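You operate a simulated robot arm through the tools that you are given. There is no shell and no other tool. Be economical: measure what you need, move in short steps, check, and stop when the job is done.

Carry out the task below with a simulated robot arm. There is one attempt and no reset: what you move stays moved.

## Task
Pump the teal ball up to 5 psi.
Fine: Fit the nozzle on its valve, set the dial, then press start; afterwards put the nozzle back on its stand and the dial at 0.
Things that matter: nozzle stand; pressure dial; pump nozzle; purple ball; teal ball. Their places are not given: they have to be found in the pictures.

Only the result counts: the job must be done as asked and must still hold three seconds after the hand-in. Knocking over, shifting, dropping, spilling or breaking anything else fails it.

## Robot
A 7-joint arm with a two-finger parallel gripper, fixed in place. Base frame: the origin is at the foot of the arm, x ahead of it, y to its left, z up. Lengths are in mm, angles in rad, forces in N, time in s.
With the tool pointing down near the work surface it reaches from about 240 to 680 mm from the base axis. Its first joint turns from -1.152 to 1.152 rad. Payload 2.4 kg.
Tool frame: the origin (TCP) lies between the finger pads and is the grasp point; the fingertips stand 30 mm ahead of it; z points along the fingers, y is the line along which they close. The gripper opens to 94 mm. The fingers are 28 mm wide and 10 mm thick; the gripper's body (50 by 96 mm) begins 55 mm behind the TCP.
Orientation is that of the tool frame in the base frame, as a unit quaternion [w, x, y, z]. With the fingers straight down and closing along the base's y, the tool's x points along the base's -x, its y along +y and its z along -z.

## Interface
- The arm moves only by the tool step_arm. Its argument "motion" is a list of rows, each a list of 2 entries, a list of its own where there are three numbers: the shift along the base's x, y, z in mm, then the turn, a rotation vector about the base's x, y, z in rad. In form: [[[x, y, z], [rx, ry, rz]], ...]. A call has 1 to 12 rows; each row is the pose to reach, as a shift and turn from the pose commanded when the call began. "fingers" is the opening, from 0 (shut) to 1 (fully open), set as the call begins (left out, the last holds). Each row takes 0.2 s and may step no farther than 50 mm and 0.15 rad from the row before; otherwise, or with a gripper value out of range, the whole call is refused. Where a pose cannot be reached the arm comes as near as it can. A force on the tool above 70 N (or 10 N above the force at the start of the call, whichever is more), or a blocked arm, ends the call early, and 0.2 s more pass. Each finger travels about 153 mm/s and halts on what it meets, pressing with about 31 N; the grip force reading is that of the motor and also rises with nothing between the fingers. The clock runs only during rows and for 0.2 s after the last one: add rows that repeat a pose to give the fingers time. It gives the time, the measured TCP pose, the force on the tool (base axes), the opening and the grip force at its end, in the units of the frame above (readings bear some noise), with the torque about the TCP (base axes, N m) and any sound that the robot's microphone picked up.
- Cameras (640 x 400 px; columns grow to the right, rows downward): "scene" is fixed at [57.2, 502.1, 1447]; the picture's right is [-0.54, -0.84, 0.00], its down [-0.38, 0.25, -0.89] and it looks along [0.75, -0.48, -0.46] (base axes); focal length 328 px, centre (320, 200). "wrist" rides on the gripper at [76, 14, -103] in the tool frame; the picture's right is [-0.18, 0.98, 0.00], its down [-0.75, -0.14, -0.64] and it looks along [-0.63, -0.12, 0.77] (tool axes); focal length 243 px, centre (320, 200).
- capture(camera): a new picture of that camera. It takes no simulated time.
- probe_pixels(camera, pixels): for up to 12 pixels [column, row] of the newest picture of that camera ("zoom" is the newest enlarged one), the place [x, y, z] in the base frame of the surface seen there, good to about 2 mm, but the place of the scene camera against the robot may be out by one fixed shift of up to 18 mm in any direction. It takes no simulated time.
- close_up(camera, box): a new picture of the part [left, top, right, bottom] of that camera's present view, enlarged. It takes no simulated time.
- close_job(): hands the job in; it is judged then, once.

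Keep the steps short. Do not move on a guess: measure, check each grasp and each placing, and mend mistakes. In all there are 80 turns and 54 pictures (those below and enlarged ones count). Leave the gripper open and the arm clear of the work at the hand-in unless told otherwise, and finish with a single line.

The tools are called after "Emit:" as name(argument=value, ...) on one line, values as JSON. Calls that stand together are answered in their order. step_arm: Moves the arm, as the interface text tells. Its arguments: {"type":"object","properties":{"motion":{"type":"array"},"fingers":{"type":"number"}},"required":["motion"]} The other tools are called the same way: capture (camera) takes a picture; probe_pixels (camera, pixels) gives the place of the surface under pixels of a picture; close_up (camera, box) takes an enlarged picture of a part of a camera's view; close_job () hands the job in.

At the start:

```text
time: 0.0
tcp_pos: [252.6, 196.4, 1268.2]
ee_rot: [0.0, 0.001, 1.0, 0.001]
ft_force: [-0.5, -0.3, -1.1]
moment: [-0.02, 0.0, -0.01]
grip_width: 94.0
gripper_force: 0.0
```

scene: 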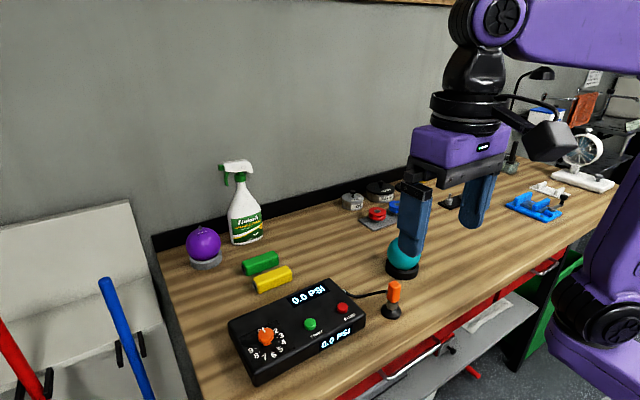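
wrist: 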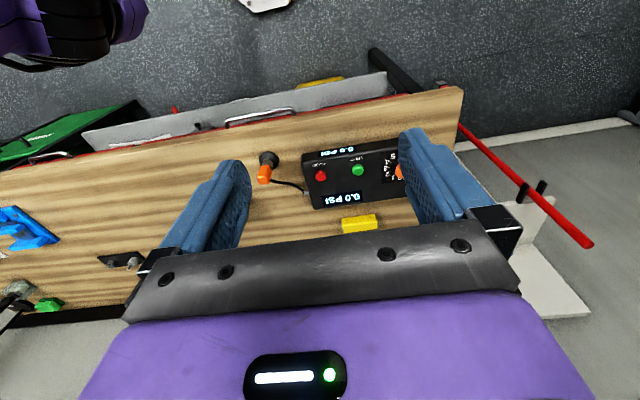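

I see the pump box (about 297,330), the orange nozzle on its stand (393,297), the teal ball (404,255) and the purple ball (203,243). I'll enlarge these areas and measure them.

Emit:
close_up(camera="scene", box=[220, 260, 420, 385])

Emit:
probe_pixels(camera="scene", pixels=[[394, 284], [393, 296], [391, 313], [405, 250], [402, 272], [203, 242], [266, 337], [310, 323], [342, 307], [420, 300], [310, 296], [336, 338]])

```text
3.20 times, centred on (320, 322) of scene
```

zoom: 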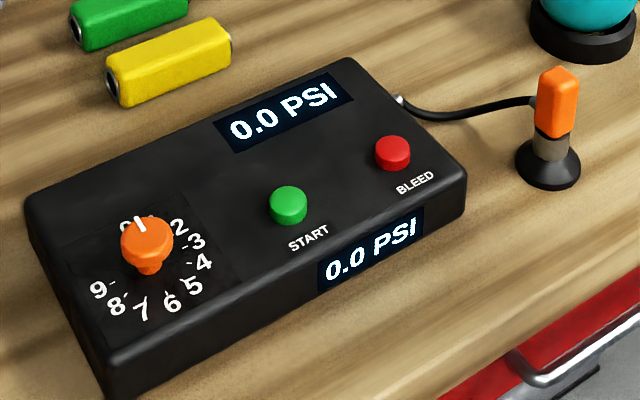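

```text
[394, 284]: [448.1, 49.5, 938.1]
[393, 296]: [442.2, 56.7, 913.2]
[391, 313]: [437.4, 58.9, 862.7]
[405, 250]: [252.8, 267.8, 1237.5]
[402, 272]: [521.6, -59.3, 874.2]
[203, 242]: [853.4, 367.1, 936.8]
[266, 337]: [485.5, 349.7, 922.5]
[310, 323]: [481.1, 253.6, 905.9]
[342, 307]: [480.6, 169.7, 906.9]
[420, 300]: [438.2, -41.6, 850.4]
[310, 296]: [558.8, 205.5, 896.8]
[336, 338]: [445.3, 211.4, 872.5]
```

The wrist camera should be the accurate one, so I'll lower the arm to see the box and nozzle closer from there.

Emit:
step_arm(motion=[[[15, -15, -40], [0, 0, 0]], [[30, -30, -80], [0, 0, 0]], [[45, -45, -120], [0, 0, 0]], [[58, -60, -160], [0, 0, 0]], [[58, -60, -160], [0, 0, 0]]], fingers=1)

Emit:
capture(camera="wrist")

Emit:
capture(camera="scene")

```text
time: 1.2
tcp_pos: [307.3, 132.9, 1110.4]
ee_rot: [0.0, 0.0, 1.0, 0.001]
ft_force: [-0.1, -0.3, -0.1]
moment: [-0.02, -0.01, -0.03]
grip_width: 94.0
gripper_force: 0.0
```

```text
50 pictures are left
```

wrist: 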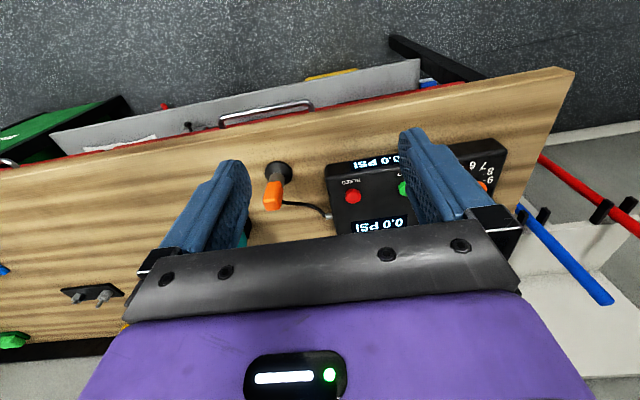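

```text
49 pictures are left
```

scene: 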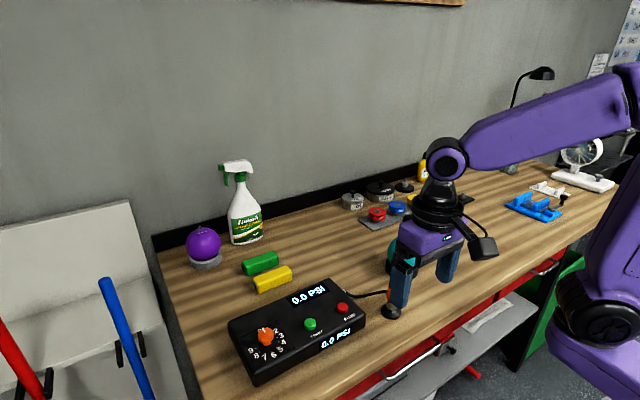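

The wrist view sees the nozzle (272,195) and part of the box. I'll probe the nozzle, buttons and dial markings here and compare them with the scene camera. I'll also enlarge the nozzle.

Emit:
probe_pixels(camera="wrist", pixels=[[273, 203], [273, 192], [279, 172], [276, 182], [352, 197], [404, 188], [484, 187], [333, 216], [260, 165], [267, 195], [280, 195], [299, 204]])

Emit:
close_up(camera="wrist", box=[230, 140, 350, 240])

Emit:
probe_pixels(camera="scene", pixels=[[391, 313], [342, 307], [310, 323], [266, 337], [310, 296]])

```text
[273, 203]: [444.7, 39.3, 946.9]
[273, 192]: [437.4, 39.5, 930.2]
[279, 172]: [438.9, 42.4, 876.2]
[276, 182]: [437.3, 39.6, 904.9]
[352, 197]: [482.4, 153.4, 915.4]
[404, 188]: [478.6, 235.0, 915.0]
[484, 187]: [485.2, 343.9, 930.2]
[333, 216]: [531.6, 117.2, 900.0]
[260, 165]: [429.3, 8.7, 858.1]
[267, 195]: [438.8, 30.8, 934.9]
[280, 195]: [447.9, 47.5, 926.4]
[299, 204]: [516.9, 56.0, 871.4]
```

```text
4.00 times, centred on (290, 190) of wrist
```

zoom: 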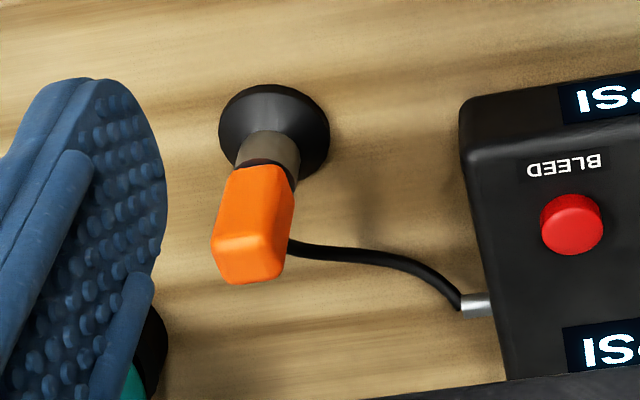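

```text
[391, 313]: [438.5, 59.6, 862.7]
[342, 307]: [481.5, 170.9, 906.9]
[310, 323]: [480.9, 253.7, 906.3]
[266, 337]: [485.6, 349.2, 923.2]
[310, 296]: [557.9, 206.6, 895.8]
```

The wrist and scene readings differ by about (0, -17, +8) mm, so I'll trust the wrist. The nozzle handle is near (445,39), with its top at about 947. Next I'll move over to look at the teal ball's valve.

Emit:
step_arm(motion=[[[16, -44, 0], [0, 0, 0]], [[32, -88, 0], [0, 0, 0]], [[48, -132, 0], [0, 0, 0]], [[64, -175, 0], [0, 0, 0]], [[64, -175, 0], [0, 0, 0]]])

Emit:
capture(camera="wrist")

Emit:
close_up(camera="scene", box=[350, 220, 450, 325])

```text
time: 2.4
tcp_pos: [374.5, -37.0, 1107.7]
ee_rot: [0.0, 0.001, 1.0, 0.0]
ft_force: [-0.1, -1.0, 0.0]
moment: [-0.04, 0.0, 0.0]
grip_width: 94.0
gripper_force: 0.1
```

```text
47 pictures are left
```

wrist: 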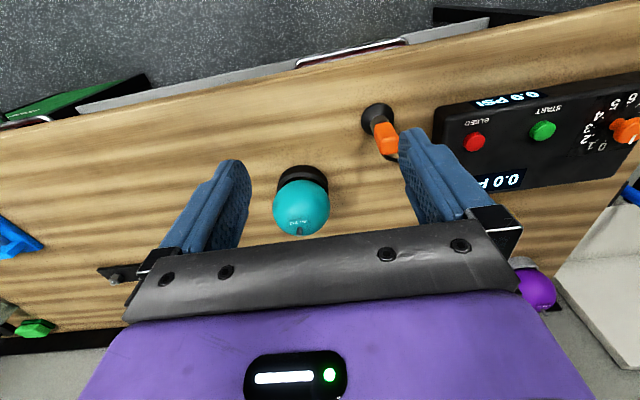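

```text
3.81 times, centred on (400, 272) of scene
```

zoom: 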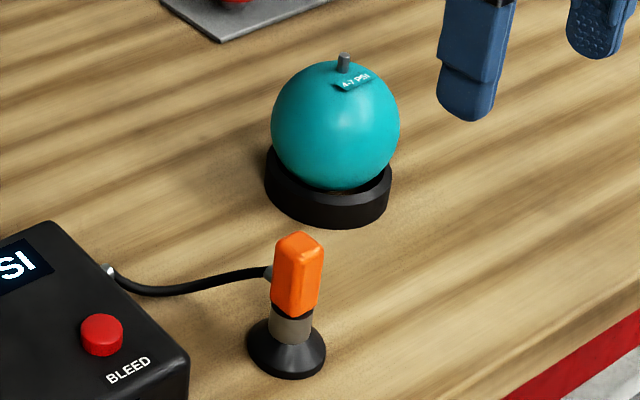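

The ball is labelled 4-7 PSI and its valve stem points up. I'll enlarge the ball and then measure the stem.

Emit:
close_up(camera="wrist", box=[260, 155, 350, 245])

Emit:
probe_pixels(camera="scene", pixels=[[390.5, 234.5], [390, 239], [384, 245], [396, 250], [374, 255], [404, 255]])

Emit:
probe_pixels(camera="wrist", pixels=[[300, 233], [300, 229], [300, 208], [276, 208], [328, 208], [300, 184], [386, 143], [378, 130], [477, 142], [543, 131], [630, 128], [300, 237]])

```text
4.44 times, centred on (305, 200) of wrist
```

zoom: 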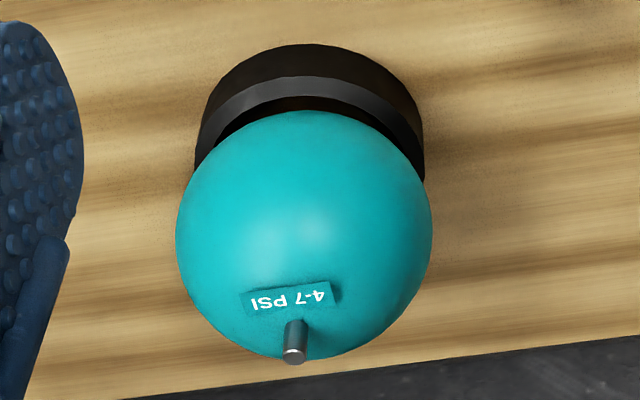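

```text
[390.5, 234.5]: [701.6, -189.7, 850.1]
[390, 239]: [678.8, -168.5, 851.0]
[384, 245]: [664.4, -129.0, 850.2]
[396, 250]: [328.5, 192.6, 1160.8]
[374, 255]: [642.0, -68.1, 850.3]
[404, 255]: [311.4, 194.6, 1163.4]
```

```text
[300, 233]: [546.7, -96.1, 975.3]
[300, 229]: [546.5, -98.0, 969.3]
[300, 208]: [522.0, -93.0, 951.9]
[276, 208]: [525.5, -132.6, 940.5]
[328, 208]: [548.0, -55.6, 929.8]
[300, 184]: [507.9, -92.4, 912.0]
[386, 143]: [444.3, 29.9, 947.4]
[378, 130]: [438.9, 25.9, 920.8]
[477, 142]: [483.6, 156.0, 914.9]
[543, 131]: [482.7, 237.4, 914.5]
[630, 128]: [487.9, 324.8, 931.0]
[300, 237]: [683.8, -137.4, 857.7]
```

The valve tip is at about (549,-97,977) and upright, since the ball centre works out at (547,-100,921). Next I need a closer look at the nozzle's shape and turn before grasping it.

Emit:
step_arm(motion=[[[-8, 30, -20], [0, 0, 0]], [[-18, 60, -45], [0, 0, 0]], [[-30, 91, -68], [0, 0, 0]], [[-30, 91, -68], [0, 0, 0]]])

Emit:
close_up(camera="wrist", box=[250, 110, 390, 230])

Emit:
capture(camera="scene")

Emit:
capture(camera="wrist")

```text
time: 3.4
tcp_pos: [341.8, 52.9, 1038.1]
ee_rot: [0.0, 0.0, 1.0, 0.001]
ft_force: [-0.7, -0.3, 0.4]
moment: [0.02, 0.0, -0.02]
grip_width: 93.9
gripper_force: 0.0
```

```text
3.33 times, centred on (320, 170) of wrist
```

zoom: 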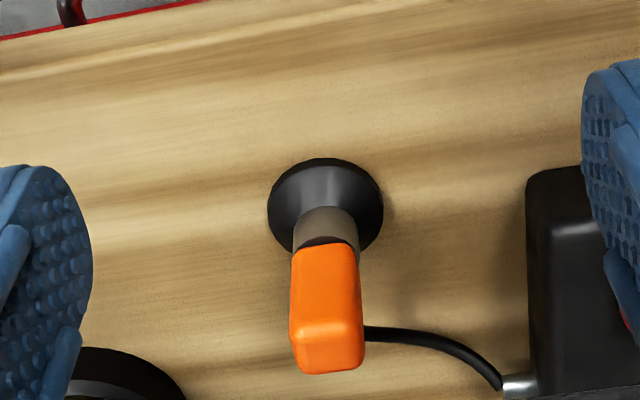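

```text
43 pictures are left
```

scene: 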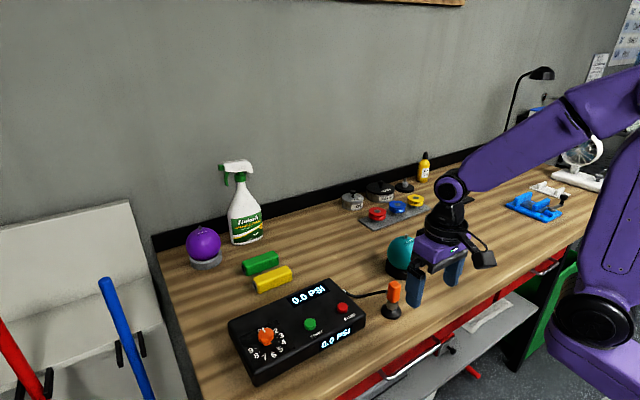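

```text
42 pictures are left
```

wrist: 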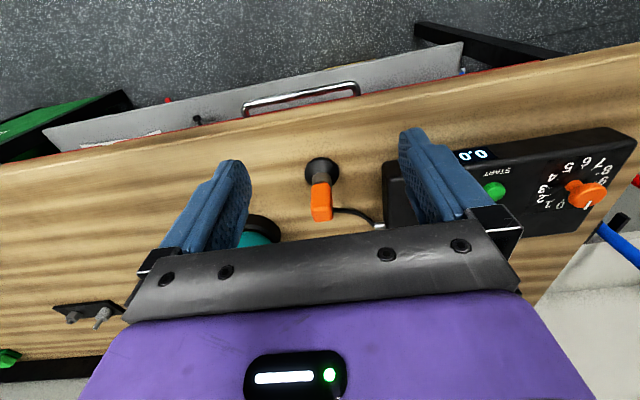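

I'll probe points across the nozzle's top face edges, front face, grey tip and stand.

Emit:
probe_pixels(camera="zoom", pixels=[[296, 335], [358, 327], [302, 366], [358, 366], [328, 350], [298, 290], [352, 280], [325, 285], [325, 250], [325, 225], [325, 185], [369, 333]])

```text
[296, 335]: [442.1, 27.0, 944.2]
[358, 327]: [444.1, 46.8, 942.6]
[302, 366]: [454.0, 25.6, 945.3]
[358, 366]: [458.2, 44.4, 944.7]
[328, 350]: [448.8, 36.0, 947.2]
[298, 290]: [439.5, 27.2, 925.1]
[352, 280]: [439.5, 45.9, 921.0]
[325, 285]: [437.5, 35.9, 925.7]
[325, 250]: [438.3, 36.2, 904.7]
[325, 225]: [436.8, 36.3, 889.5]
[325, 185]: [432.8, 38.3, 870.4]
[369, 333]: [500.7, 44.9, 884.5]
```

The nozzle handle is square to the axes, about x 438–459, y 26–47, with its top at 947. The cable leaves on the far (+x) side, so closing along y is clean. I'll go over it first, still high.

Emit:
step_arm(motion=[[[40, -6, -10], [0, 0, 0]], [[80, -12, -20], [0, 0, 0]], [[105, -16, -30], [0, 0, 0]], [[105, -16, -30], [0, 0, 0]], [[105, -16, -30], [0, 0, 0]]])

Emit:
capture(camera="wrist")

```text
time: 4.6
tcp_pos: [451.7, 34.7, 1009.2]
ee_rot: [-0.001, 0.001, 1.0, 0.0]
ft_force: [0.6, 0.2, 0.3]
moment: [-0.02, 0.0, -0.02]
grip_width: 94.1
gripper_force: 0.1
```

```text
41 pictures are left
```

wrist: 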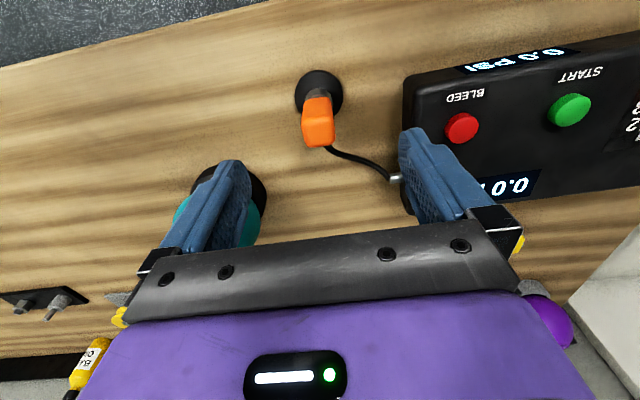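

Emit:
probe_pixels(camera="wrist", pixels=[[305, 124], [330, 124], [318, 140], [307, 143], [332, 143], [316, 122], [461, 128], [569, 108], [320, 80], [342, 152], [319, 93], [340, 93]])

```text
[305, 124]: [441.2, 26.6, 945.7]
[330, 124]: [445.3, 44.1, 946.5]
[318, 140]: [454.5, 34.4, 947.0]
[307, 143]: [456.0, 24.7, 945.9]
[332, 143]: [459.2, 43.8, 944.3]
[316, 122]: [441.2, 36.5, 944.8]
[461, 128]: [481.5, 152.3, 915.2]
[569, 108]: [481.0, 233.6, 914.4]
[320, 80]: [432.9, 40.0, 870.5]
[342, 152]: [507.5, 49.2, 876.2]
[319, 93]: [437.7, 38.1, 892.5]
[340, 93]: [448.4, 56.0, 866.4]
```

The handle centre is at (450,35), directly under the tool. I'll descend 80 mm, keeping the fingers open.

Emit:
step_arm(motion=[[[0, -1, -30], [0, 0, 0]], [[0, -1, -55], [0, 0, 0]], [[0, -1, -80], [0, 0, 0]], [[0, -1, -80], [0, 0, 0]]])

Emit:
capture(camera="wrist")

```text
time: 5.6
tcp_pos: [449.8, 35.5, 931.1]
ee_rot: [0.0, 0.001, 1.0, 0.001]
ft_force: [-0.1, -0.2, 0.2]
moment: [0.02, 0.02, -0.01]
grip_width: 94.0
gripper_force: 0.0
```

```text
40 pictures are left
```

wrist: 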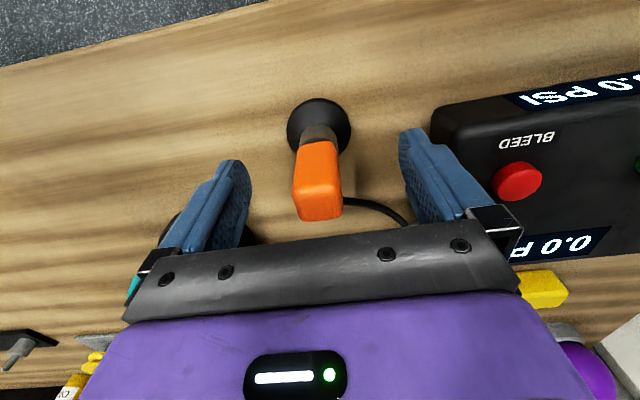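

The handle sits centred between the fingers. I'll close them now.

Emit:
step_arm(motion=[[[0, 0, 0], [0, 0, 0]], [[0, 0, 0], [0, 0, 0]], [[0, 0, 0], [0, 0, 0]]], fingers=0)

Emit:
capture(camera="wrist")

```text
time: 6.4
tcp_pos: [450.0, 35.0, 930.9]
ee_rot: [0.0, 0.001, 1.0, 0.001]
ft_force: [-0.2, -0.5, -0.4]
moment: [0.02, -0.01, 0.01]
grip_width: 27.9
gripper_force: 31.1
```

```text
39 pictures are left
```

wrist: 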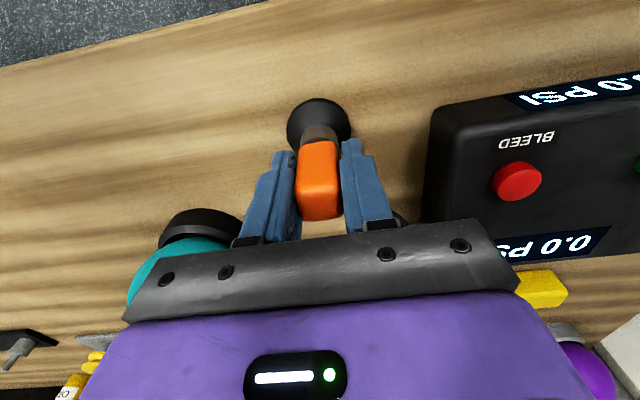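

Gripped at 27.9 mm with 31 N. I'll lift straight up 60 mm and look.

Emit:
step_arm(motion=[[[0, 0, 10], [0, 0, 0]], [[0, 0, 30], [0, 0, 0]], [[0, 0, 60], [0, 0, 0]], [[0, 0, 60], [0, 0, 0]]])

Emit:
capture(camera="wrist")

Emit:
close_up(camera="scene", box=[330, 210, 450, 330])

```text
time: 7.4
tcp_pos: [447.9, 37.6, 992.2]
ee_rot: [0.0, -0.001, 1.0, 0.001]
ft_force: [0.4, 0.3, -0.4]
moment: [-0.02, 0.05, 0.0]
grip_width: 27.5
gripper_force: 30.6
```

```text
38 pictures are left
```

wrist: 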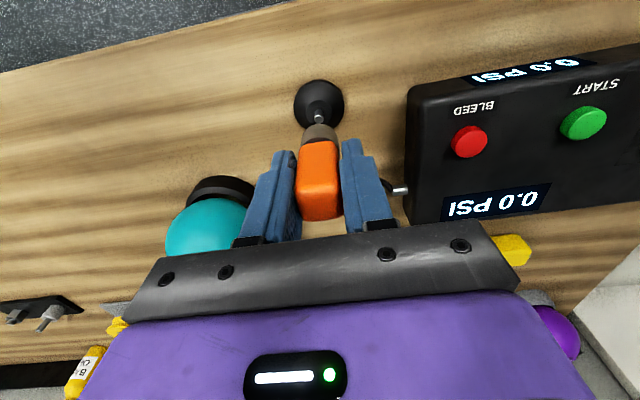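

```text
3.33 times, centred on (390, 270) of scene
```

zoom: 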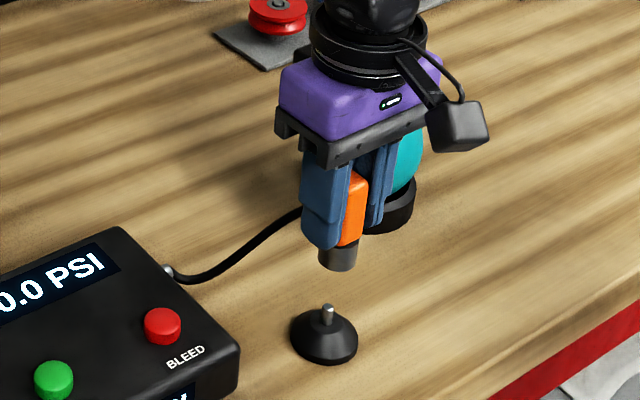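

The nozzle is lifted, and its stand has a pin like the ball's valve. I'll measure the pin tip so I can carry the same offset over to the valve.

Emit:
close_up(camera="wrist", box=[290, 75, 350, 150])

Emit:
probe_pixels(camera="wrist", pixels=[[319, 118], [319, 115], [319, 121], [319, 112], [319, 130], [319, 137], [306, 134], [333, 134]])

```text
5.33 times, centred on (320, 112) of wrist
```

zoom: 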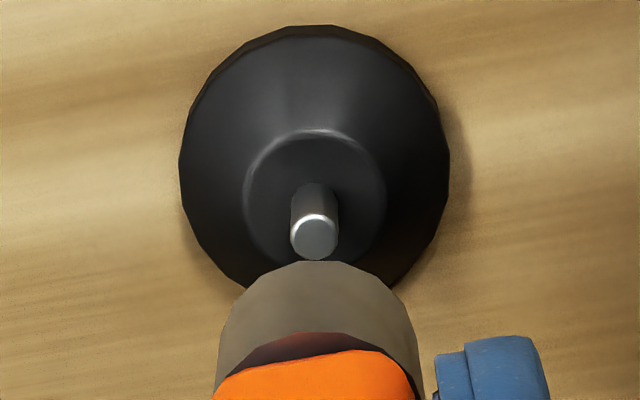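

```text
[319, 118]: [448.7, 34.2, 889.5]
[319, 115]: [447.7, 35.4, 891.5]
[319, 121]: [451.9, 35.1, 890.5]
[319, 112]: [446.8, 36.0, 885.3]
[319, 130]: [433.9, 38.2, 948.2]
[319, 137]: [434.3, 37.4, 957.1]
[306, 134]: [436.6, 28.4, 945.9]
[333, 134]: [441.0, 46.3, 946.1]
```

The pin tip is at (449.7,35,890.3), in line with the tool axis, with the picture taken 60 mm above seating. I'll raise the arm and move above the valve to the same relative height, so the valve tip should show up at the same pixel, about (319,118).

Emit:
step_arm(motion=[[[0, 0, 45], [0, 0, 0]], [[0, 0, 87], [0, 0, 0]], [[25, -33, 87], [0, 0, 0]], [[50, -66, 87], [0, 0, 0]], [[75, -100, 87], [0, 0, 0]], [[97, -132, 87], [0, 0, 0]], [[97, -132, 87], [0, 0, 0]], [[97, -132, 87], [0, 0, 0]]])

Emit:
capture(camera="wrist")

Emit:
close_up(camera="wrist", box=[290, 75, 350, 150])

```text
time: 9.2
tcp_pos: [544.4, -97.8, 1079.4]
ee_rot: [0.0, 0.0, 1.0, 0.0]
ft_force: [-0.2, 0.1, -0.5]
moment: [0.0, 0.0, -0.01]
grip_width: 27.5
gripper_force: 30.7
```

```text
35 pictures are left
```

wrist: 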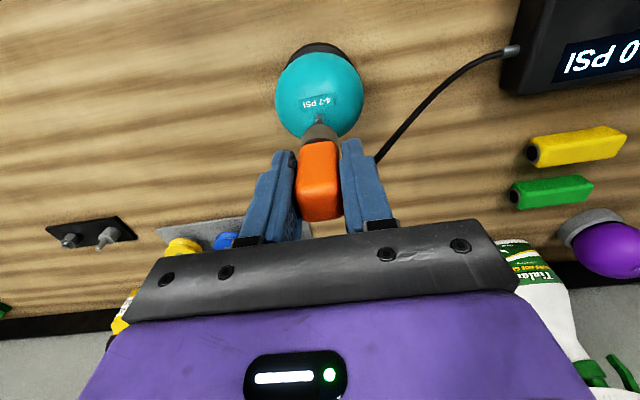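

```text
5.33 times, centred on (320, 112) of wrist
```

zoom: 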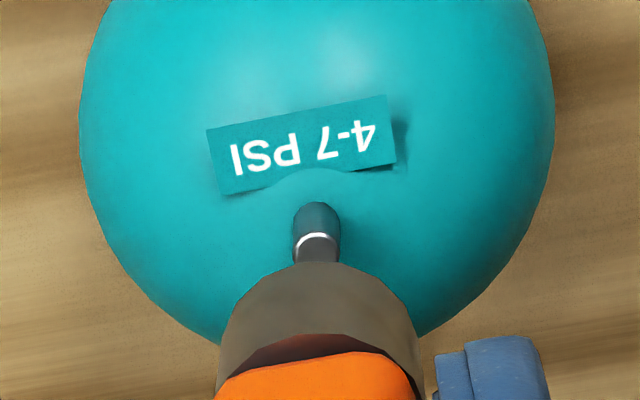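

The valve tip is at zoom (317,240), while the pin was at (314,222), so it lies slightly farther in +x or is at a different height. I'll probe it.

Emit:
probe_pixels(camera="zoom", pixels=[[317, 242], [317, 250], [317, 256], [317, 238], [317, 228], [317, 215], [305, 250], [330, 250], [317, 190], [317, 270]])

```text
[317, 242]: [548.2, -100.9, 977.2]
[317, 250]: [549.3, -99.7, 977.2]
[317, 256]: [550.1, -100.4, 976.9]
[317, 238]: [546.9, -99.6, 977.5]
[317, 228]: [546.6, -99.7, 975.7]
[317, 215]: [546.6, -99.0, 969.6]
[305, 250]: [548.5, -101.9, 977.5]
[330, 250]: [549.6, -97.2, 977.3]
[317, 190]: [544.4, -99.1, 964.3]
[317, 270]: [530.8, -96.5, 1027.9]
```

Comparing pictures at equal height, the valve sits about 4 mm farther in +x than the nozzle. I'll correct by (+4,-0.3) and look again.

Emit:
step_arm(motion=[[[4, -0.3, 0], [0, 0, 0]], [[4, -0.3, 0], [0, 0, 0]], [[4, -0.3, 0], [0, 0, 0]]])

Emit:
close_up(camera="wrist", box=[290, 75, 350, 150])

```text
time: 10.0
tcp_pos: [549.0, -99.1, 1079.3]
ee_rot: [0.0, 0.001, 1.0, 0.0]
ft_force: [-0.8, 0.6, -0.7]
moment: [0.01, -0.03, 0.01]
grip_width: 27.5
gripper_force: 31.4
```

```text
5.33 times, centred on (320, 112) of wrist
```

zoom: 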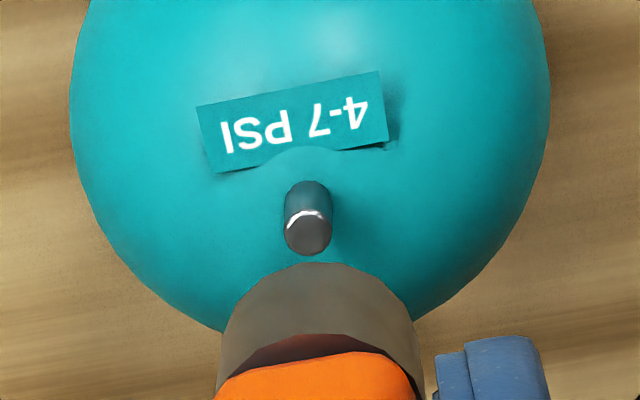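

The valve tip is now at zoom (308,234) against (314,237) for the pin. A final trim of (-0.6,-0.9) mm should line it up. I'll then descend 30 mm in part and check.

Emit:
step_arm(motion=[[[-0.6, -0.9, 0], [0, 0, 0]], [[-0.6, -0.9, 0], [0, 0, 0]], [[-0.6, -0.9, -15], [0, 0, 0]], [[-0.6, -0.9, -30], [0, 0, 0]], [[-0.6, -0.9, -30], [0, 0, 0]]])

Emit:
close_up(camera="wrist", box=[290, 75, 350, 150])

Emit:
close_up(camera="scene", box=[360, 200, 430, 270])

```text
time: 11.2
tcp_pos: [547.7, -98.5, 1048.1]
ee_rot: [0.0, 0.001, 1.0, 0.001]
ft_force: [-0.3, 0.0, -1.5]
moment: [0.01, -0.02, 0.0]
grip_width: 27.6
gripper_force: 31.0
```

```text
5.33 times, centred on (320, 112) of wrist
```

zoom: 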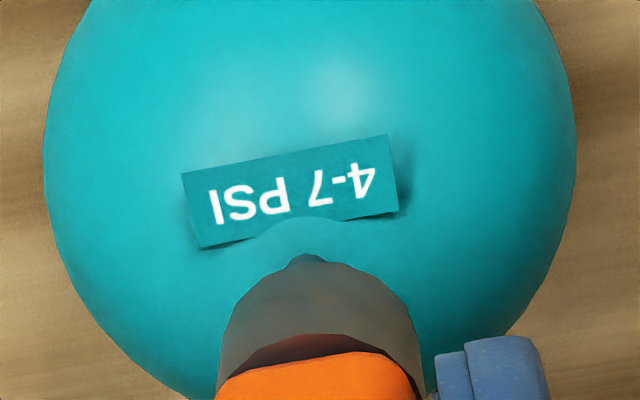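

```text
5.71 times, centred on (395, 235) of scene
```

zoom: 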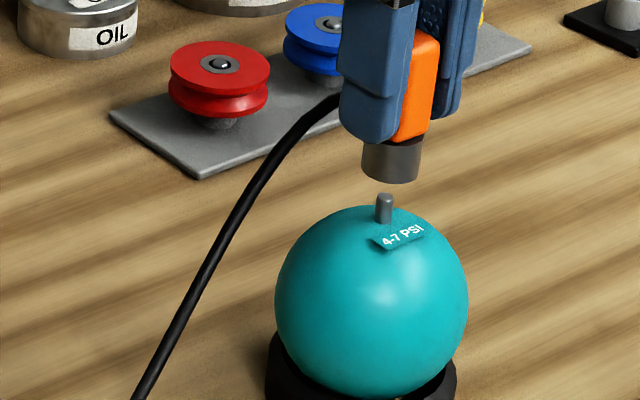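

The scene view hints at a small sideways error between the nozzle and valve. I'll probe both objects before lowering further.

Emit:
probe_pixels(camera="zoom", pixels=[[376, 205], [385, 205], [393, 205], [385, 215], [363, 165], [391, 165], [419, 165], [391, 178], [366, 150], [417, 150], [391, 155], [385, 196]])

Emit:
close_up(camera="wrist", box=[295, 105, 345, 150])

```text
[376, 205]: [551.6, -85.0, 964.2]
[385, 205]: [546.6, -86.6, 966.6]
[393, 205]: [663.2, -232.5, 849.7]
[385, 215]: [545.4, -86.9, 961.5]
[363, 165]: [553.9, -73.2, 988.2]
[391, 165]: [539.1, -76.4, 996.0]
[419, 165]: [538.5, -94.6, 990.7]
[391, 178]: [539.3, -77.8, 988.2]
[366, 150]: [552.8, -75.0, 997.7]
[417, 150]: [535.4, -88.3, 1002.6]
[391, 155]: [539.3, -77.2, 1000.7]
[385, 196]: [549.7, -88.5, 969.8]
```

```text
8.89 times, centred on (320, 128) of wrist
```

zoom: 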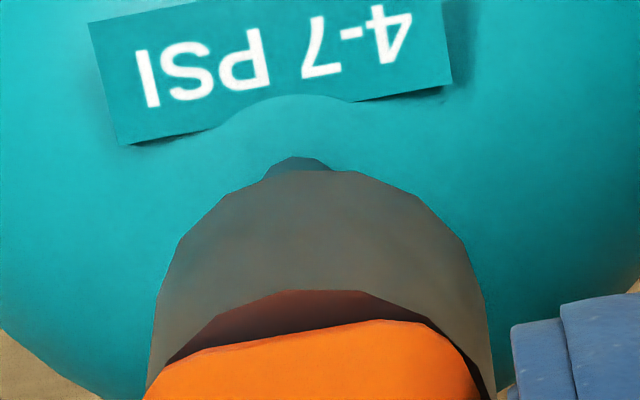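

Combining both cameras, the nozzle is off by about (-2.5,+2.4) mm relative to the valve. I'll correct by (+2,-2.2) and look again from both.

Emit:
step_arm(motion=[[[2, -2.2, 0], [0, 0, 0]], [[2, -2.2, 0], [0, 0, 0]], [[2, -2.2, 0], [0, 0, 0]]])

Emit:
close_up(camera="wrist", box=[295, 105, 345, 150])

Emit:
close_up(camera="scene", box=[385, 213, 425, 253])

```text
time: 12.0
tcp_pos: [550.2, -101.2, 1048.0]
ee_rot: [0.0, 0.001, 1.0, 0.001]
ft_force: [0.3, 0.1, -1.7]
moment: [0.05, 0.02, 0.03]
grip_width: 27.7
gripper_force: 30.9
```

```text
8.89 times, centred on (320, 128) of wrist
```

zoom: 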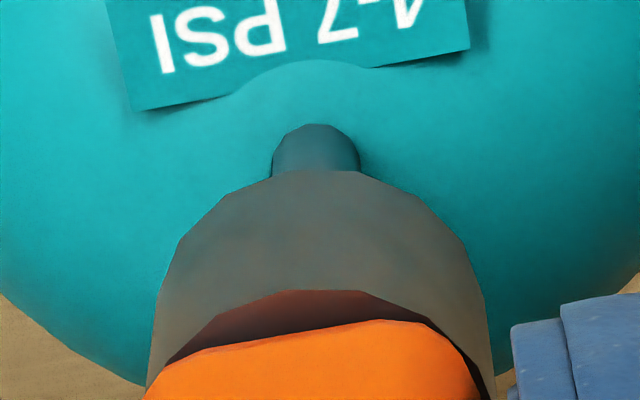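

```text
10.00 times, centred on (405, 233) of scene
```

zoom: 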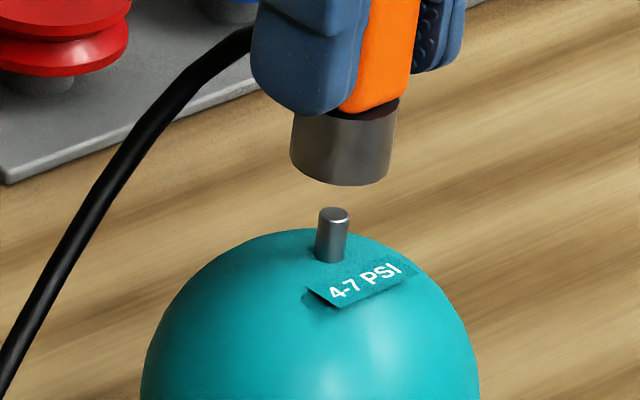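

Both views now show the valve centred under the nozzle. I'll lower it in small steps and watch the force.

Emit:
step_arm(motion=[[[0.6, -0.2, -8], [0, 0, 0]], [[0.6, -0.2, -15], [0, 0, 0]], [[0.6, -0.2, -19], [0, 0, 0]], [[0.6, -0.2, -22], [0, 0, 0]], [[0.6, -0.2, -22], [0, 0, 0]]])

Emit:
close_up(camera="scene", box=[385, 213, 425, 253])

```text
time: 13.2
tcp_pos: [553.7, -98.2, 1028.5]
ee_rot: [0.005, 0.001, 1.0, 0.0]
ft_force: [5.1, -1.8, 27.6]
moment: [-0.07, -0.04, 0.02]
grip_width: 27.9
gripper_force: 30.4
```

```text
10.00 times, centred on (405, 233) of scene
```

zoom: 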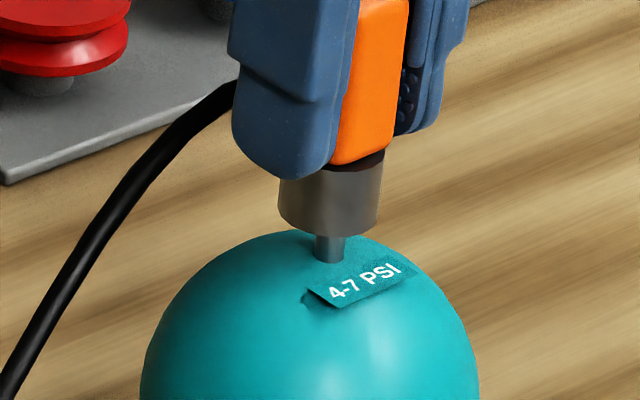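

The force is 27 N and the nozzle bottom is resting on the valve tip rather than sliding over it. It also slid about 4 mm up in the grip. From the ellipse geometry it is about 2 mm too far in +x. I'll raise it, shift -2 mm in x and look again.

Emit:
step_arm(motion=[[[0, 0, 5], [0, 0, 0]], [[-1, 0.2, 9], [0, 0, 0]], [[-2, 0.2, 9], [0, 0, 0]], [[-2, 0.2, 9], [0, 0, 0]]])

Emit:
close_up(camera="scene", box=[385, 213, 425, 253])

Emit:
close_up(camera="wrist", box=[295, 105, 345, 150])

```text
time: 14.2
tcp_pos: [550.8, -99.6, 1032.8]
ee_rot: [-0.001, 0.001, 1.0, 0.001]
ft_force: [0.3, 0.7, -1.0]
moment: [-0.01, 0.0, 0.01]
grip_width: 27.6
gripper_force: 30.9
```

```text
10.00 times, centred on (405, 233) of scene
```

zoom: 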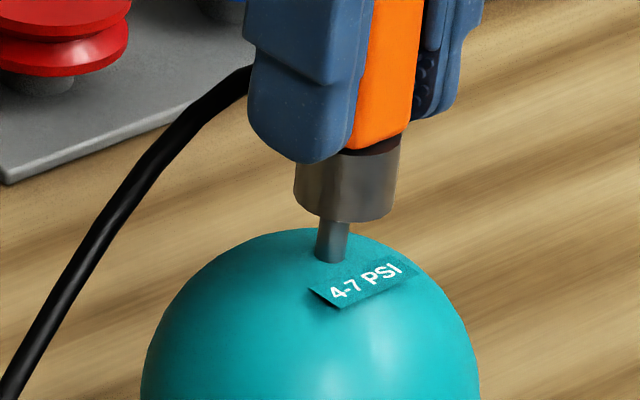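

```text
8.89 times, centred on (320, 128) of wrist
```

zoom: 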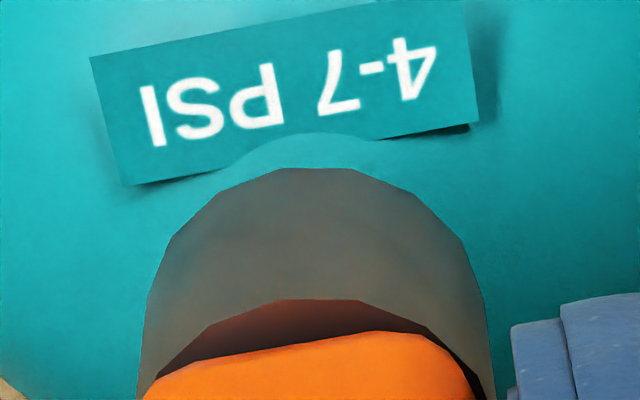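

Comparing the pictures, the contact seems to have tilted the nozzle slightly in the grip, with its bottom toward -x. I'll probe the collar and handle in this wrist close-up to check.

Emit:
probe_pixels(camera="zoom", pixels=[[317, 174], [317, 200], [317, 230], [317, 260], [317, 285], [300, 370], [300, 390], [200, 250], [430, 250], [160, 350], [480, 350], [317, 345]])

Emit:
probe_pixels(camera="wrist", pixels=[[319, 160], [319, 175]])

```text
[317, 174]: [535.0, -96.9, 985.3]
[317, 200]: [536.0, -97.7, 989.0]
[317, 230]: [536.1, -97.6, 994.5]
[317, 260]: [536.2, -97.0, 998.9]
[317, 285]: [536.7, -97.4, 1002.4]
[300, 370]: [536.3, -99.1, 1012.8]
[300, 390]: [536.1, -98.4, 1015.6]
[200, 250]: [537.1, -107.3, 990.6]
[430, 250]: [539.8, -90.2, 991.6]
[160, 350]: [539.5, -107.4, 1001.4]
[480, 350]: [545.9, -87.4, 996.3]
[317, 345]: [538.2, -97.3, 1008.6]
```

```text
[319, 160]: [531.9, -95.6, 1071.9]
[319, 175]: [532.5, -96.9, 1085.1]
```

My best estimate is that the nozzle bottom is now about 3.7 mm toward -x of the valve, partly from tilt. I'll raise it 12 mm, shift +3 mm in x and take both views to verify.

Emit:
step_arm(motion=[[[0, 0, 6], [0, 0, 0]], [[3, 0, 12], [0, 0, 0]], [[3, 0, 12], [0, 0, 0]], [[3, 0, 12], [0, 0, 0]]])

Emit:
close_up(camera="scene", box=[385, 213, 425, 253])

Emit:
close_up(camera="wrist", box=[255, 105, 385, 225])

```text
time: 15.2
tcp_pos: [552.0, -98.5, 1047.0]
ee_rot: [0.0, 0.001, 1.0, 0.001]
ft_force: [-1.3, -0.4, -0.4]
moment: [-0.03, -0.03, 0.04]
grip_width: 27.4
gripper_force: 31.0
```

```text
10.00 times, centred on (405, 233) of scene
```

zoom: 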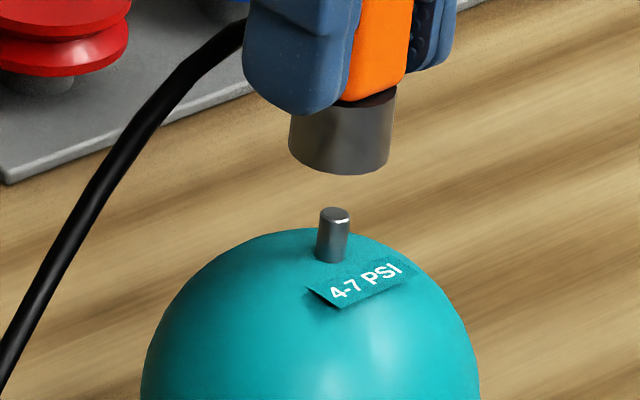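

```text
3.33 times, centred on (320, 165) of wrist
```

zoom: 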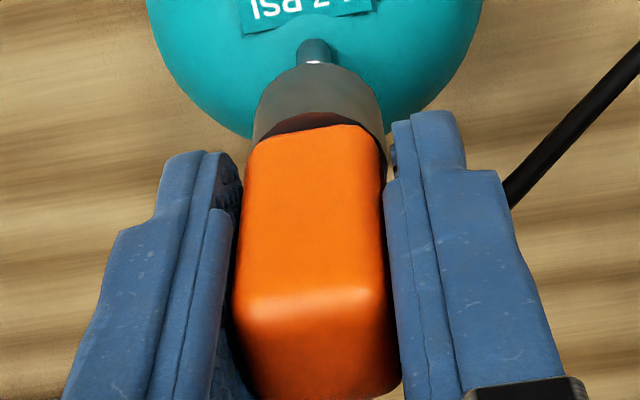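

Solving the two views gives a remaining error of about (+0.9,+0.95) mm, with the nozzle bottom about 20 mm above the tip. I'll correct that and lower to about 3 mm past the tip, checking the force.

Emit:
step_arm(motion=[[[-0.9, -1, 0], [0, 0, 0]], [[-0.9, -1, -8], [0, 0, 0]], [[-0.9, -1, -15], [0, 0, 0]], [[-0.9, -1, -19], [0, 0, 0]], [[-0.9, -1, -21], [0, 0, 0]], [[-0.9, -1, -22], [0, 0, 0]]])

```text
time: 16.6
tcp_pos: [549.7, -100.5, 1024.8]
ee_rot: [0.0, 0.0, 1.0, 0.001]
ft_force: [0.1, 0.9, -1.6]
moment: [0.02, 0.01, 0.0]
grip_width: 27.6
gripper_force: 31.3
```

No contact force, so the valve is entering the nozzle. I'll continue down gently.

Emit:
step_arm(motion=[[[0, 0, -2], [0, 0, 0]], [[0, 0, -4], [0, 0, 0]], [[0, 0, -6], [0, 0, 0]], [[0, 0, -6], [0, 0, 0]]])

Emit:
close_up(camera="scene", box=[385, 213, 425, 253])

```text
time: 17.6
tcp_pos: [551.6, -99.3, 1019.0]
ee_rot: [-0.001, -0.001, 1.0, 0.001]
ft_force: [-0.7, -0.1, -1.3]
moment: [0.03, 0.02, 0.01]
grip_width: 27.6
gripper_force: 31.0
```

```text
10.00 times, centred on (405, 233) of scene
```

zoom: 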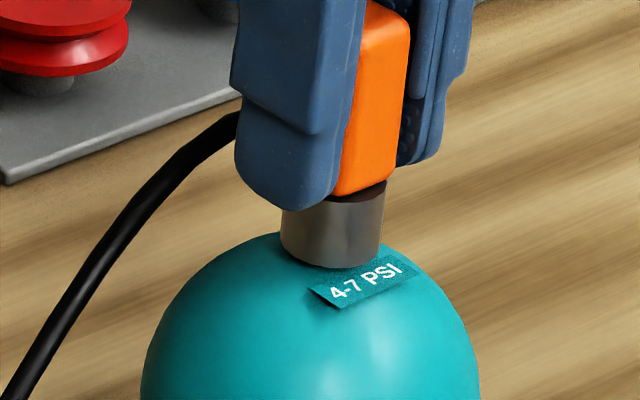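

It is over the valve by about 8 mm. I'll lower the last few millimetres until it seats.

Emit:
step_arm(motion=[[[0, 0, -1.5], [0, 0, 0]], [[0, 0, -3], [0, 0, 0]], [[0, 0, -4], [0, 0, 0]], [[0, 0, -4], [0, 0, 0]]])

```text
time: 18.6
tcp_pos: [551.3, -101.0, 1016.0]
ee_rot: [0.0, 0.001, 1.0, 0.0]
ft_force: [1.1, -0.5, -0.6]
moment: [0.03, -0.03, 0.02]
grip_width: 27.5
gripper_force: 31.2
```

Emit:
step_arm(motion=[[[0, 0, -1], [0, 0, 0]], [[0, 0, -2], [0, 0, 0]], [[0, 0, -3], [0, 0, 0]], [[0, 0, -3], [0, 0, 0]]])

Emit:
close_up(camera="scene", box=[385, 213, 425, 253])

```text
time: 19.6
tcp_pos: [552.6, -102.4, 1012.7]
ee_rot: [0.003, 0.0, 1.0, 0.001]
ft_force: [0.6, -0.5, 27.5]
moment: [0.03, -0.09, 0.02]
grip_width: 27.8
gripper_force: 30.6
```

```text
10.00 times, centred on (405, 233) of scene
```

zoom: 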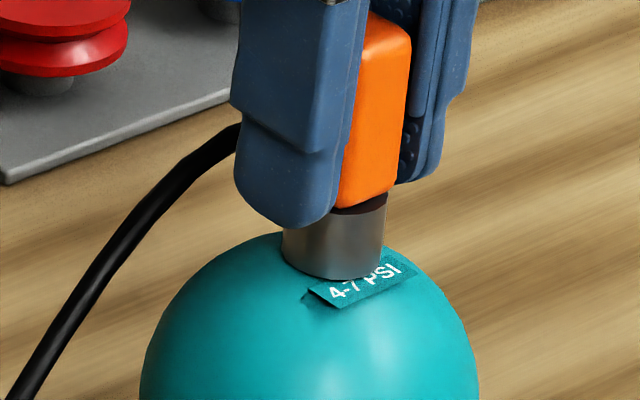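

It is seated: 27 N reaction and the collar is down on the ball. I'll ease up 1 mm to take off the load, then open the fingers.

Emit:
step_arm(motion=[[[0, 0, 1.5], [0, 0, 0]], [[0, 0, 1.5], [0, 0, 0]]])

Emit:
step_arm(motion=[[[0, 0, 0], [0, 0, 0]], [[0, 0, 0], [0, 0, 0]], [[0, 0, 0], [0, 0, 0]]], fingers=1)

Emit:
capture(camera="wrist")

```text
time: 20.2
tcp_pos: [551.2, -100.8, 1013.7]
ee_rot: [0.0, 0.0, 1.0, 0.0]
ft_force: [6.0, -1.2, 11.7]
moment: [-0.02, -0.29, -0.1]
grip_width: 27.6
gripper_force: 31.0
```

```text
time: 21.0
tcp_pos: [551.3, -101.3, 1013.3]
ee_rot: [0.0, 0.0, 1.0, 0.001]
ft_force: [-0.7, 0.0, 1.2]
moment: [-0.01, 0.0, -0.02]
grip_width: 93.9
gripper_force: 0.1
```

```text
20 pictures are left
```

wrist: 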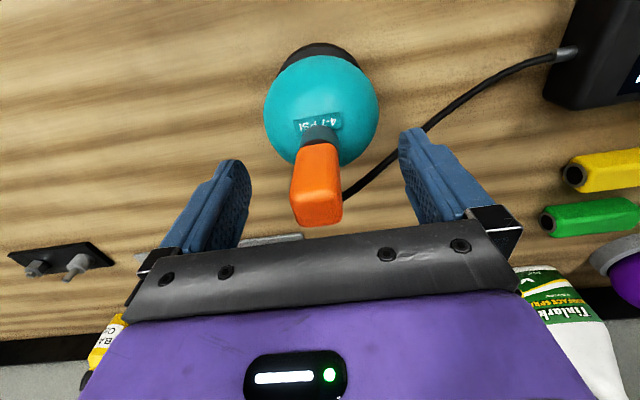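

The nozzle stays on the valve, standing upright. I'll rise straight up and travel to above the dial.

Emit:
step_arm(motion=[[[0, 0, 30], [0, 0, 0]], [[0, 0, 65], [0, 0, 0]], [[0, 0, 100], [0, 0, 0]], [[-7, 49, 100], [0, 0, 0]], [[-14, 98, 100], [0, 0, 0]], [[-21, 147, 100], [0, 0, 0]], [[-28, 196, 100], [0, 0, 0]], [[-35, 245, 100], [0, 0, 0]], [[-42, 294, 90], [0, 0, 0]], [[-49, 343, 70], [0, 0, 0]], [[-56, 391, 40], [0, 0, 0]], [[-65, 434, 20], [0, 0, 0]]])

Emit:
step_arm(motion=[[[0, 0, 0], [0, 0, 0]]])

Emit:
capture(camera="wrist")

Emit:
close_up(camera="scene", box=[215, 180, 455, 390])

```text
refused: row 9 steps farther than a row can; nothing moved
```

```text
time: 21.4
tcp_pos: [551.2, -101.4, 1013.3]
ee_rot: [0.0, 0.001, 1.0, 0.0]
ft_force: [0.2, 0.6, 0.0]
moment: [-0.01, -0.01, 0.0]
grip_width: 93.9
gripper_force: 0.0
```

```text
19 pictures are left
```

wrist: 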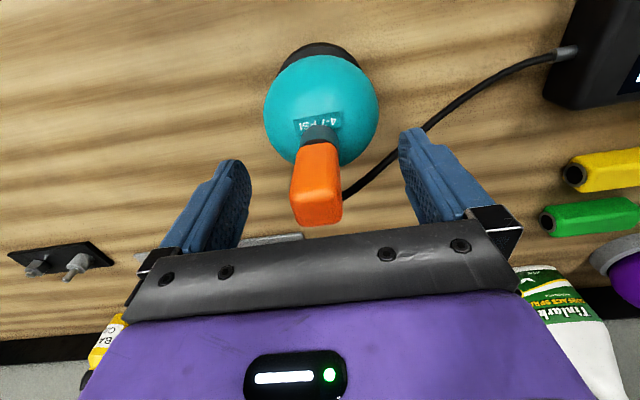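

```text
1.90 times, centred on (335, 285) of scene
```

zoom: 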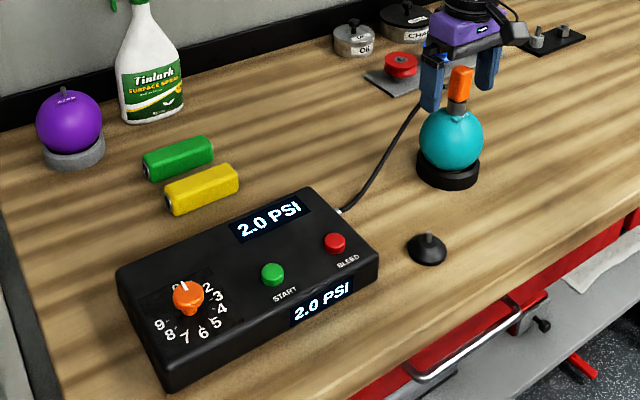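

The move was refused because a step was too long, but the display now reads 2.0 PSI, so the nozzle is properly connected. I'll repeat the move with shorter steps.

Emit:
step_arm(motion=[[[0, 0, 30], [0, 0, 0]], [[0, 0, 65], [0, 0, 0]], [[0, 0, 100], [0, 0, 0]], [[-7, 46, 100], [0, 0, 0]], [[-14, 92, 100], [0, 0, 0]], [[-21, 138, 100], [0, 0, 0]], [[-28, 184, 100], [0, 0, 0]], [[-35, 230, 100], [0, 0, 0]], [[-42, 276, 90], [0, 0, 0]], [[-49, 318, 70], [0, 0, 0]], [[-56, 360, 50], [0, 0, 0]], [[-63, 402, 30], [0, 0, 0]]])

Emit:
step_arm(motion=[[[-2, 30, -20], [0, 0, 0]], [[-2, 30, -20], [0, 0, 0]]])

Emit:
capture(camera="wrist")

```text
time: 24.0
tcp_pos: [485.7, 303.1, 1044.1]
ee_rot: [0.0, 0.0, 1.0, 0.002]
ft_force: [0.9, 0.1, -0.1]
moment: [0.01, 0.02, 0.02]
grip_width: 94.1
gripper_force: 0.1
```

```text
time: 24.6
tcp_pos: [485.1, 333.3, 1023.4]
ee_rot: [0.0, 0.001, 1.0, 0.0]
ft_force: [-0.6, 0.2, 0.2]
moment: [0.01, 0.02, 0.01]
grip_width: 94.0
gripper_force: 0.1
```

```text
17 pictures are left
```

wrist: 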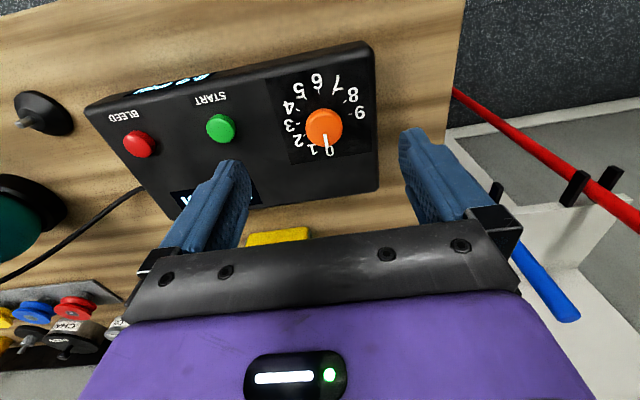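

I see the dial at (324,126) with the mark at 0. I'll enlarge it and probe the knob and ticks.

Emit:
close_up(camera="wrist", box=[275, 65, 385, 170])

Emit:
probe_pixels(camera="wrist", pixels=[[324, 126], [309, 126], [341, 126], [324, 113], [325, 142], [220, 129], [139, 144], [340, 165], [316, 82], [360, 112], [298, 92], [330, 152]])

```text
3.81 times, centred on (330, 118) of wrist
```

zoom: 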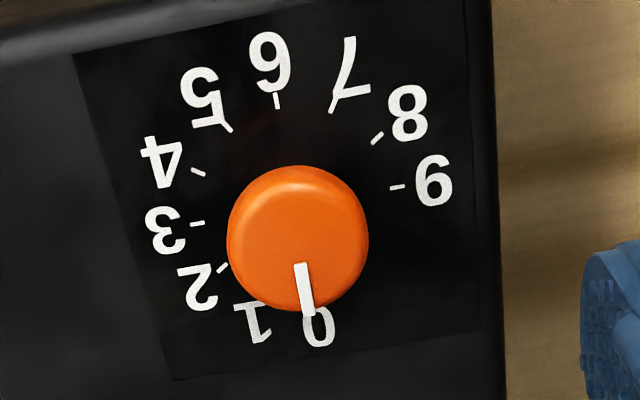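

```text
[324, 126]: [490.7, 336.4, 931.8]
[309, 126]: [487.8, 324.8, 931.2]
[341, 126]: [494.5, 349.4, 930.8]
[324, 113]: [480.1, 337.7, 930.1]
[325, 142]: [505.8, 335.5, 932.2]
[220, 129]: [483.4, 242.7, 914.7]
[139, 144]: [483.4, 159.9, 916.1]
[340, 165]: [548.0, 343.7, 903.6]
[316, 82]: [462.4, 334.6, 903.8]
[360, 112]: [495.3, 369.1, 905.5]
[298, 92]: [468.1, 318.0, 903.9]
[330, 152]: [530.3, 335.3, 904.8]
```

The knob is about 27 mm across, centred near (492,336.5), with its top at 931.5. I'll probe the tick marks to get the angle from 0 to 5.

Emit:
probe_pixels(camera="zoom", pixels=[[277, 100], [228, 128], [198, 171], [197, 223], [221, 268], [333, 106], [377, 138], [397, 186], [298, 238], [300, 265], [309, 312], [320, 326]])

```text
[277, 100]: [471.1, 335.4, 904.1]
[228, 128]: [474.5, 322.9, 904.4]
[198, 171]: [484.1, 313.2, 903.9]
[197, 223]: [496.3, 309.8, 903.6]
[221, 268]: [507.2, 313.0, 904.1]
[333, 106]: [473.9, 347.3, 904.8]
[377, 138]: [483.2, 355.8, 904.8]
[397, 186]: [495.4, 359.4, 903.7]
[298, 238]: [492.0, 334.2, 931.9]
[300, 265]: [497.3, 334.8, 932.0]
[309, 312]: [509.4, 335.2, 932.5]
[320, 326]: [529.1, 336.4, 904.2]
```

The ticks are 30° apart: 0 points to +x, 3 to -y and 6 to -x, with the dial centre at about (495.5,334.7). Going from 0 to 5 is therefore a 150° turn clockwise from above. I'll pre-turn the open hand by +75° (1.309 rad) above the dial so that one grip can do the whole turn.

Emit:
step_arm(motion=[[[2, 0, 0], [0, 0, 0.14]], [[4, 1, 0], [0, 0, 0.28]], [[6, 1, 0], [0, 0, 0.42]], [[8, 2, 0], [0, 0, 0.56]], [[9, 2.5, 0], [0, 0, 0.7]], [[9, 2.5, 0], [0, 0, 0.84]], [[9, 2.5, 0], [0, 0, 0.98]], [[9, 2.5, 0], [0, 0, 1.12]], [[9, 2.5, 0], [0, 0, 1.22]], [[9, 2.5, 0], [0, 0, 1.309]], [[9, 2.5, 0], [0, 0, 1.309]]])

Emit:
capture(camera="wrist")

```text
time: 27.0
tcp_pos: [495.8, 332.3, 1021.9]
ee_rot: [-0.001, -0.608, 0.794, 0.0]
ft_force: [-0.9, -0.2, -0.8]
moment: [0.01, -0.03, 0.01]
grip_width: 94.0
gripper_force: 0.0
```

```text
15 pictures are left
```

wrist: 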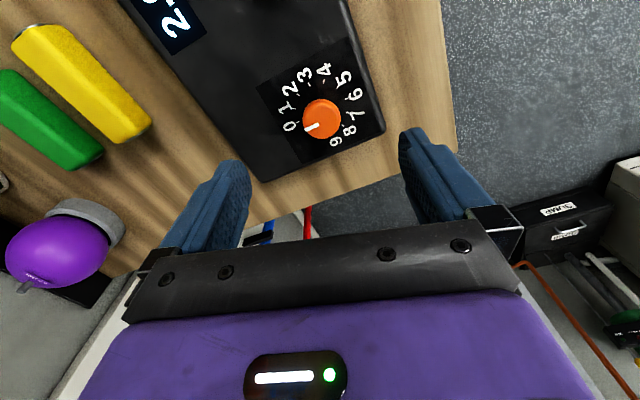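

The turn was reached, and the knob (321,119) sits where the tool axis predicts (320,120). I'll descend 82 mm with the fingers open; their tips will stop about 5 mm above the box.

Emit:
step_arm(motion=[[[0, 0, -30], [0, 0, 0]], [[0, 0, -60], [0, 0, 0]], [[0, 0, -75], [0, 0, 0]], [[0, 0, -82], [0, 0, 0]], [[0, 0, -82], [0, 0, 0]]])

Emit:
step_arm(motion=[[[0, 0, 0], [0, 0, 0]], [[0, 0, 0], [0, 0, 0]], [[0, 0, 0], [0, 0, 0]]], fingers=0)

Emit:
capture(camera="wrist")

```text
time: 28.2
tcp_pos: [495.6, 330.7, 942.4]
ee_rot: [0.0, -0.608, 0.794, 0.0]
ft_force: [-0.5, 0.0, -0.3]
moment: [-0.02, 0.0, -0.05]
grip_width: 94.2
gripper_force: 0.1
```

```text
time: 29.0
tcp_pos: [493.6, 331.6, 941.6]
ee_rot: [-0.002, -0.61, 0.793, 0.001]
ft_force: [-13.4, 1.6, 3.3]
moment: [-0.28, 0.42, 0.05]
grip_width: 31.6
gripper_force: 45.1
```

```text
14 pictures are left
```

wrist: 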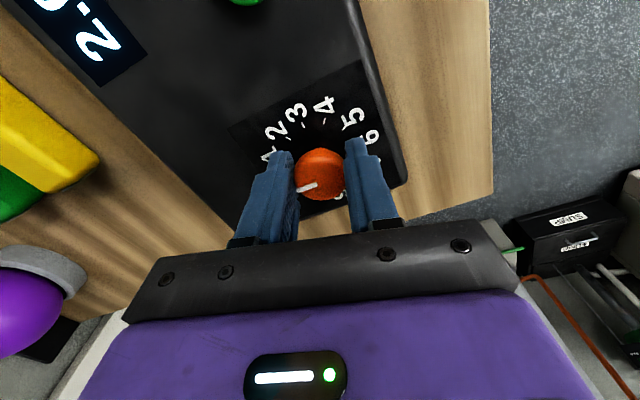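

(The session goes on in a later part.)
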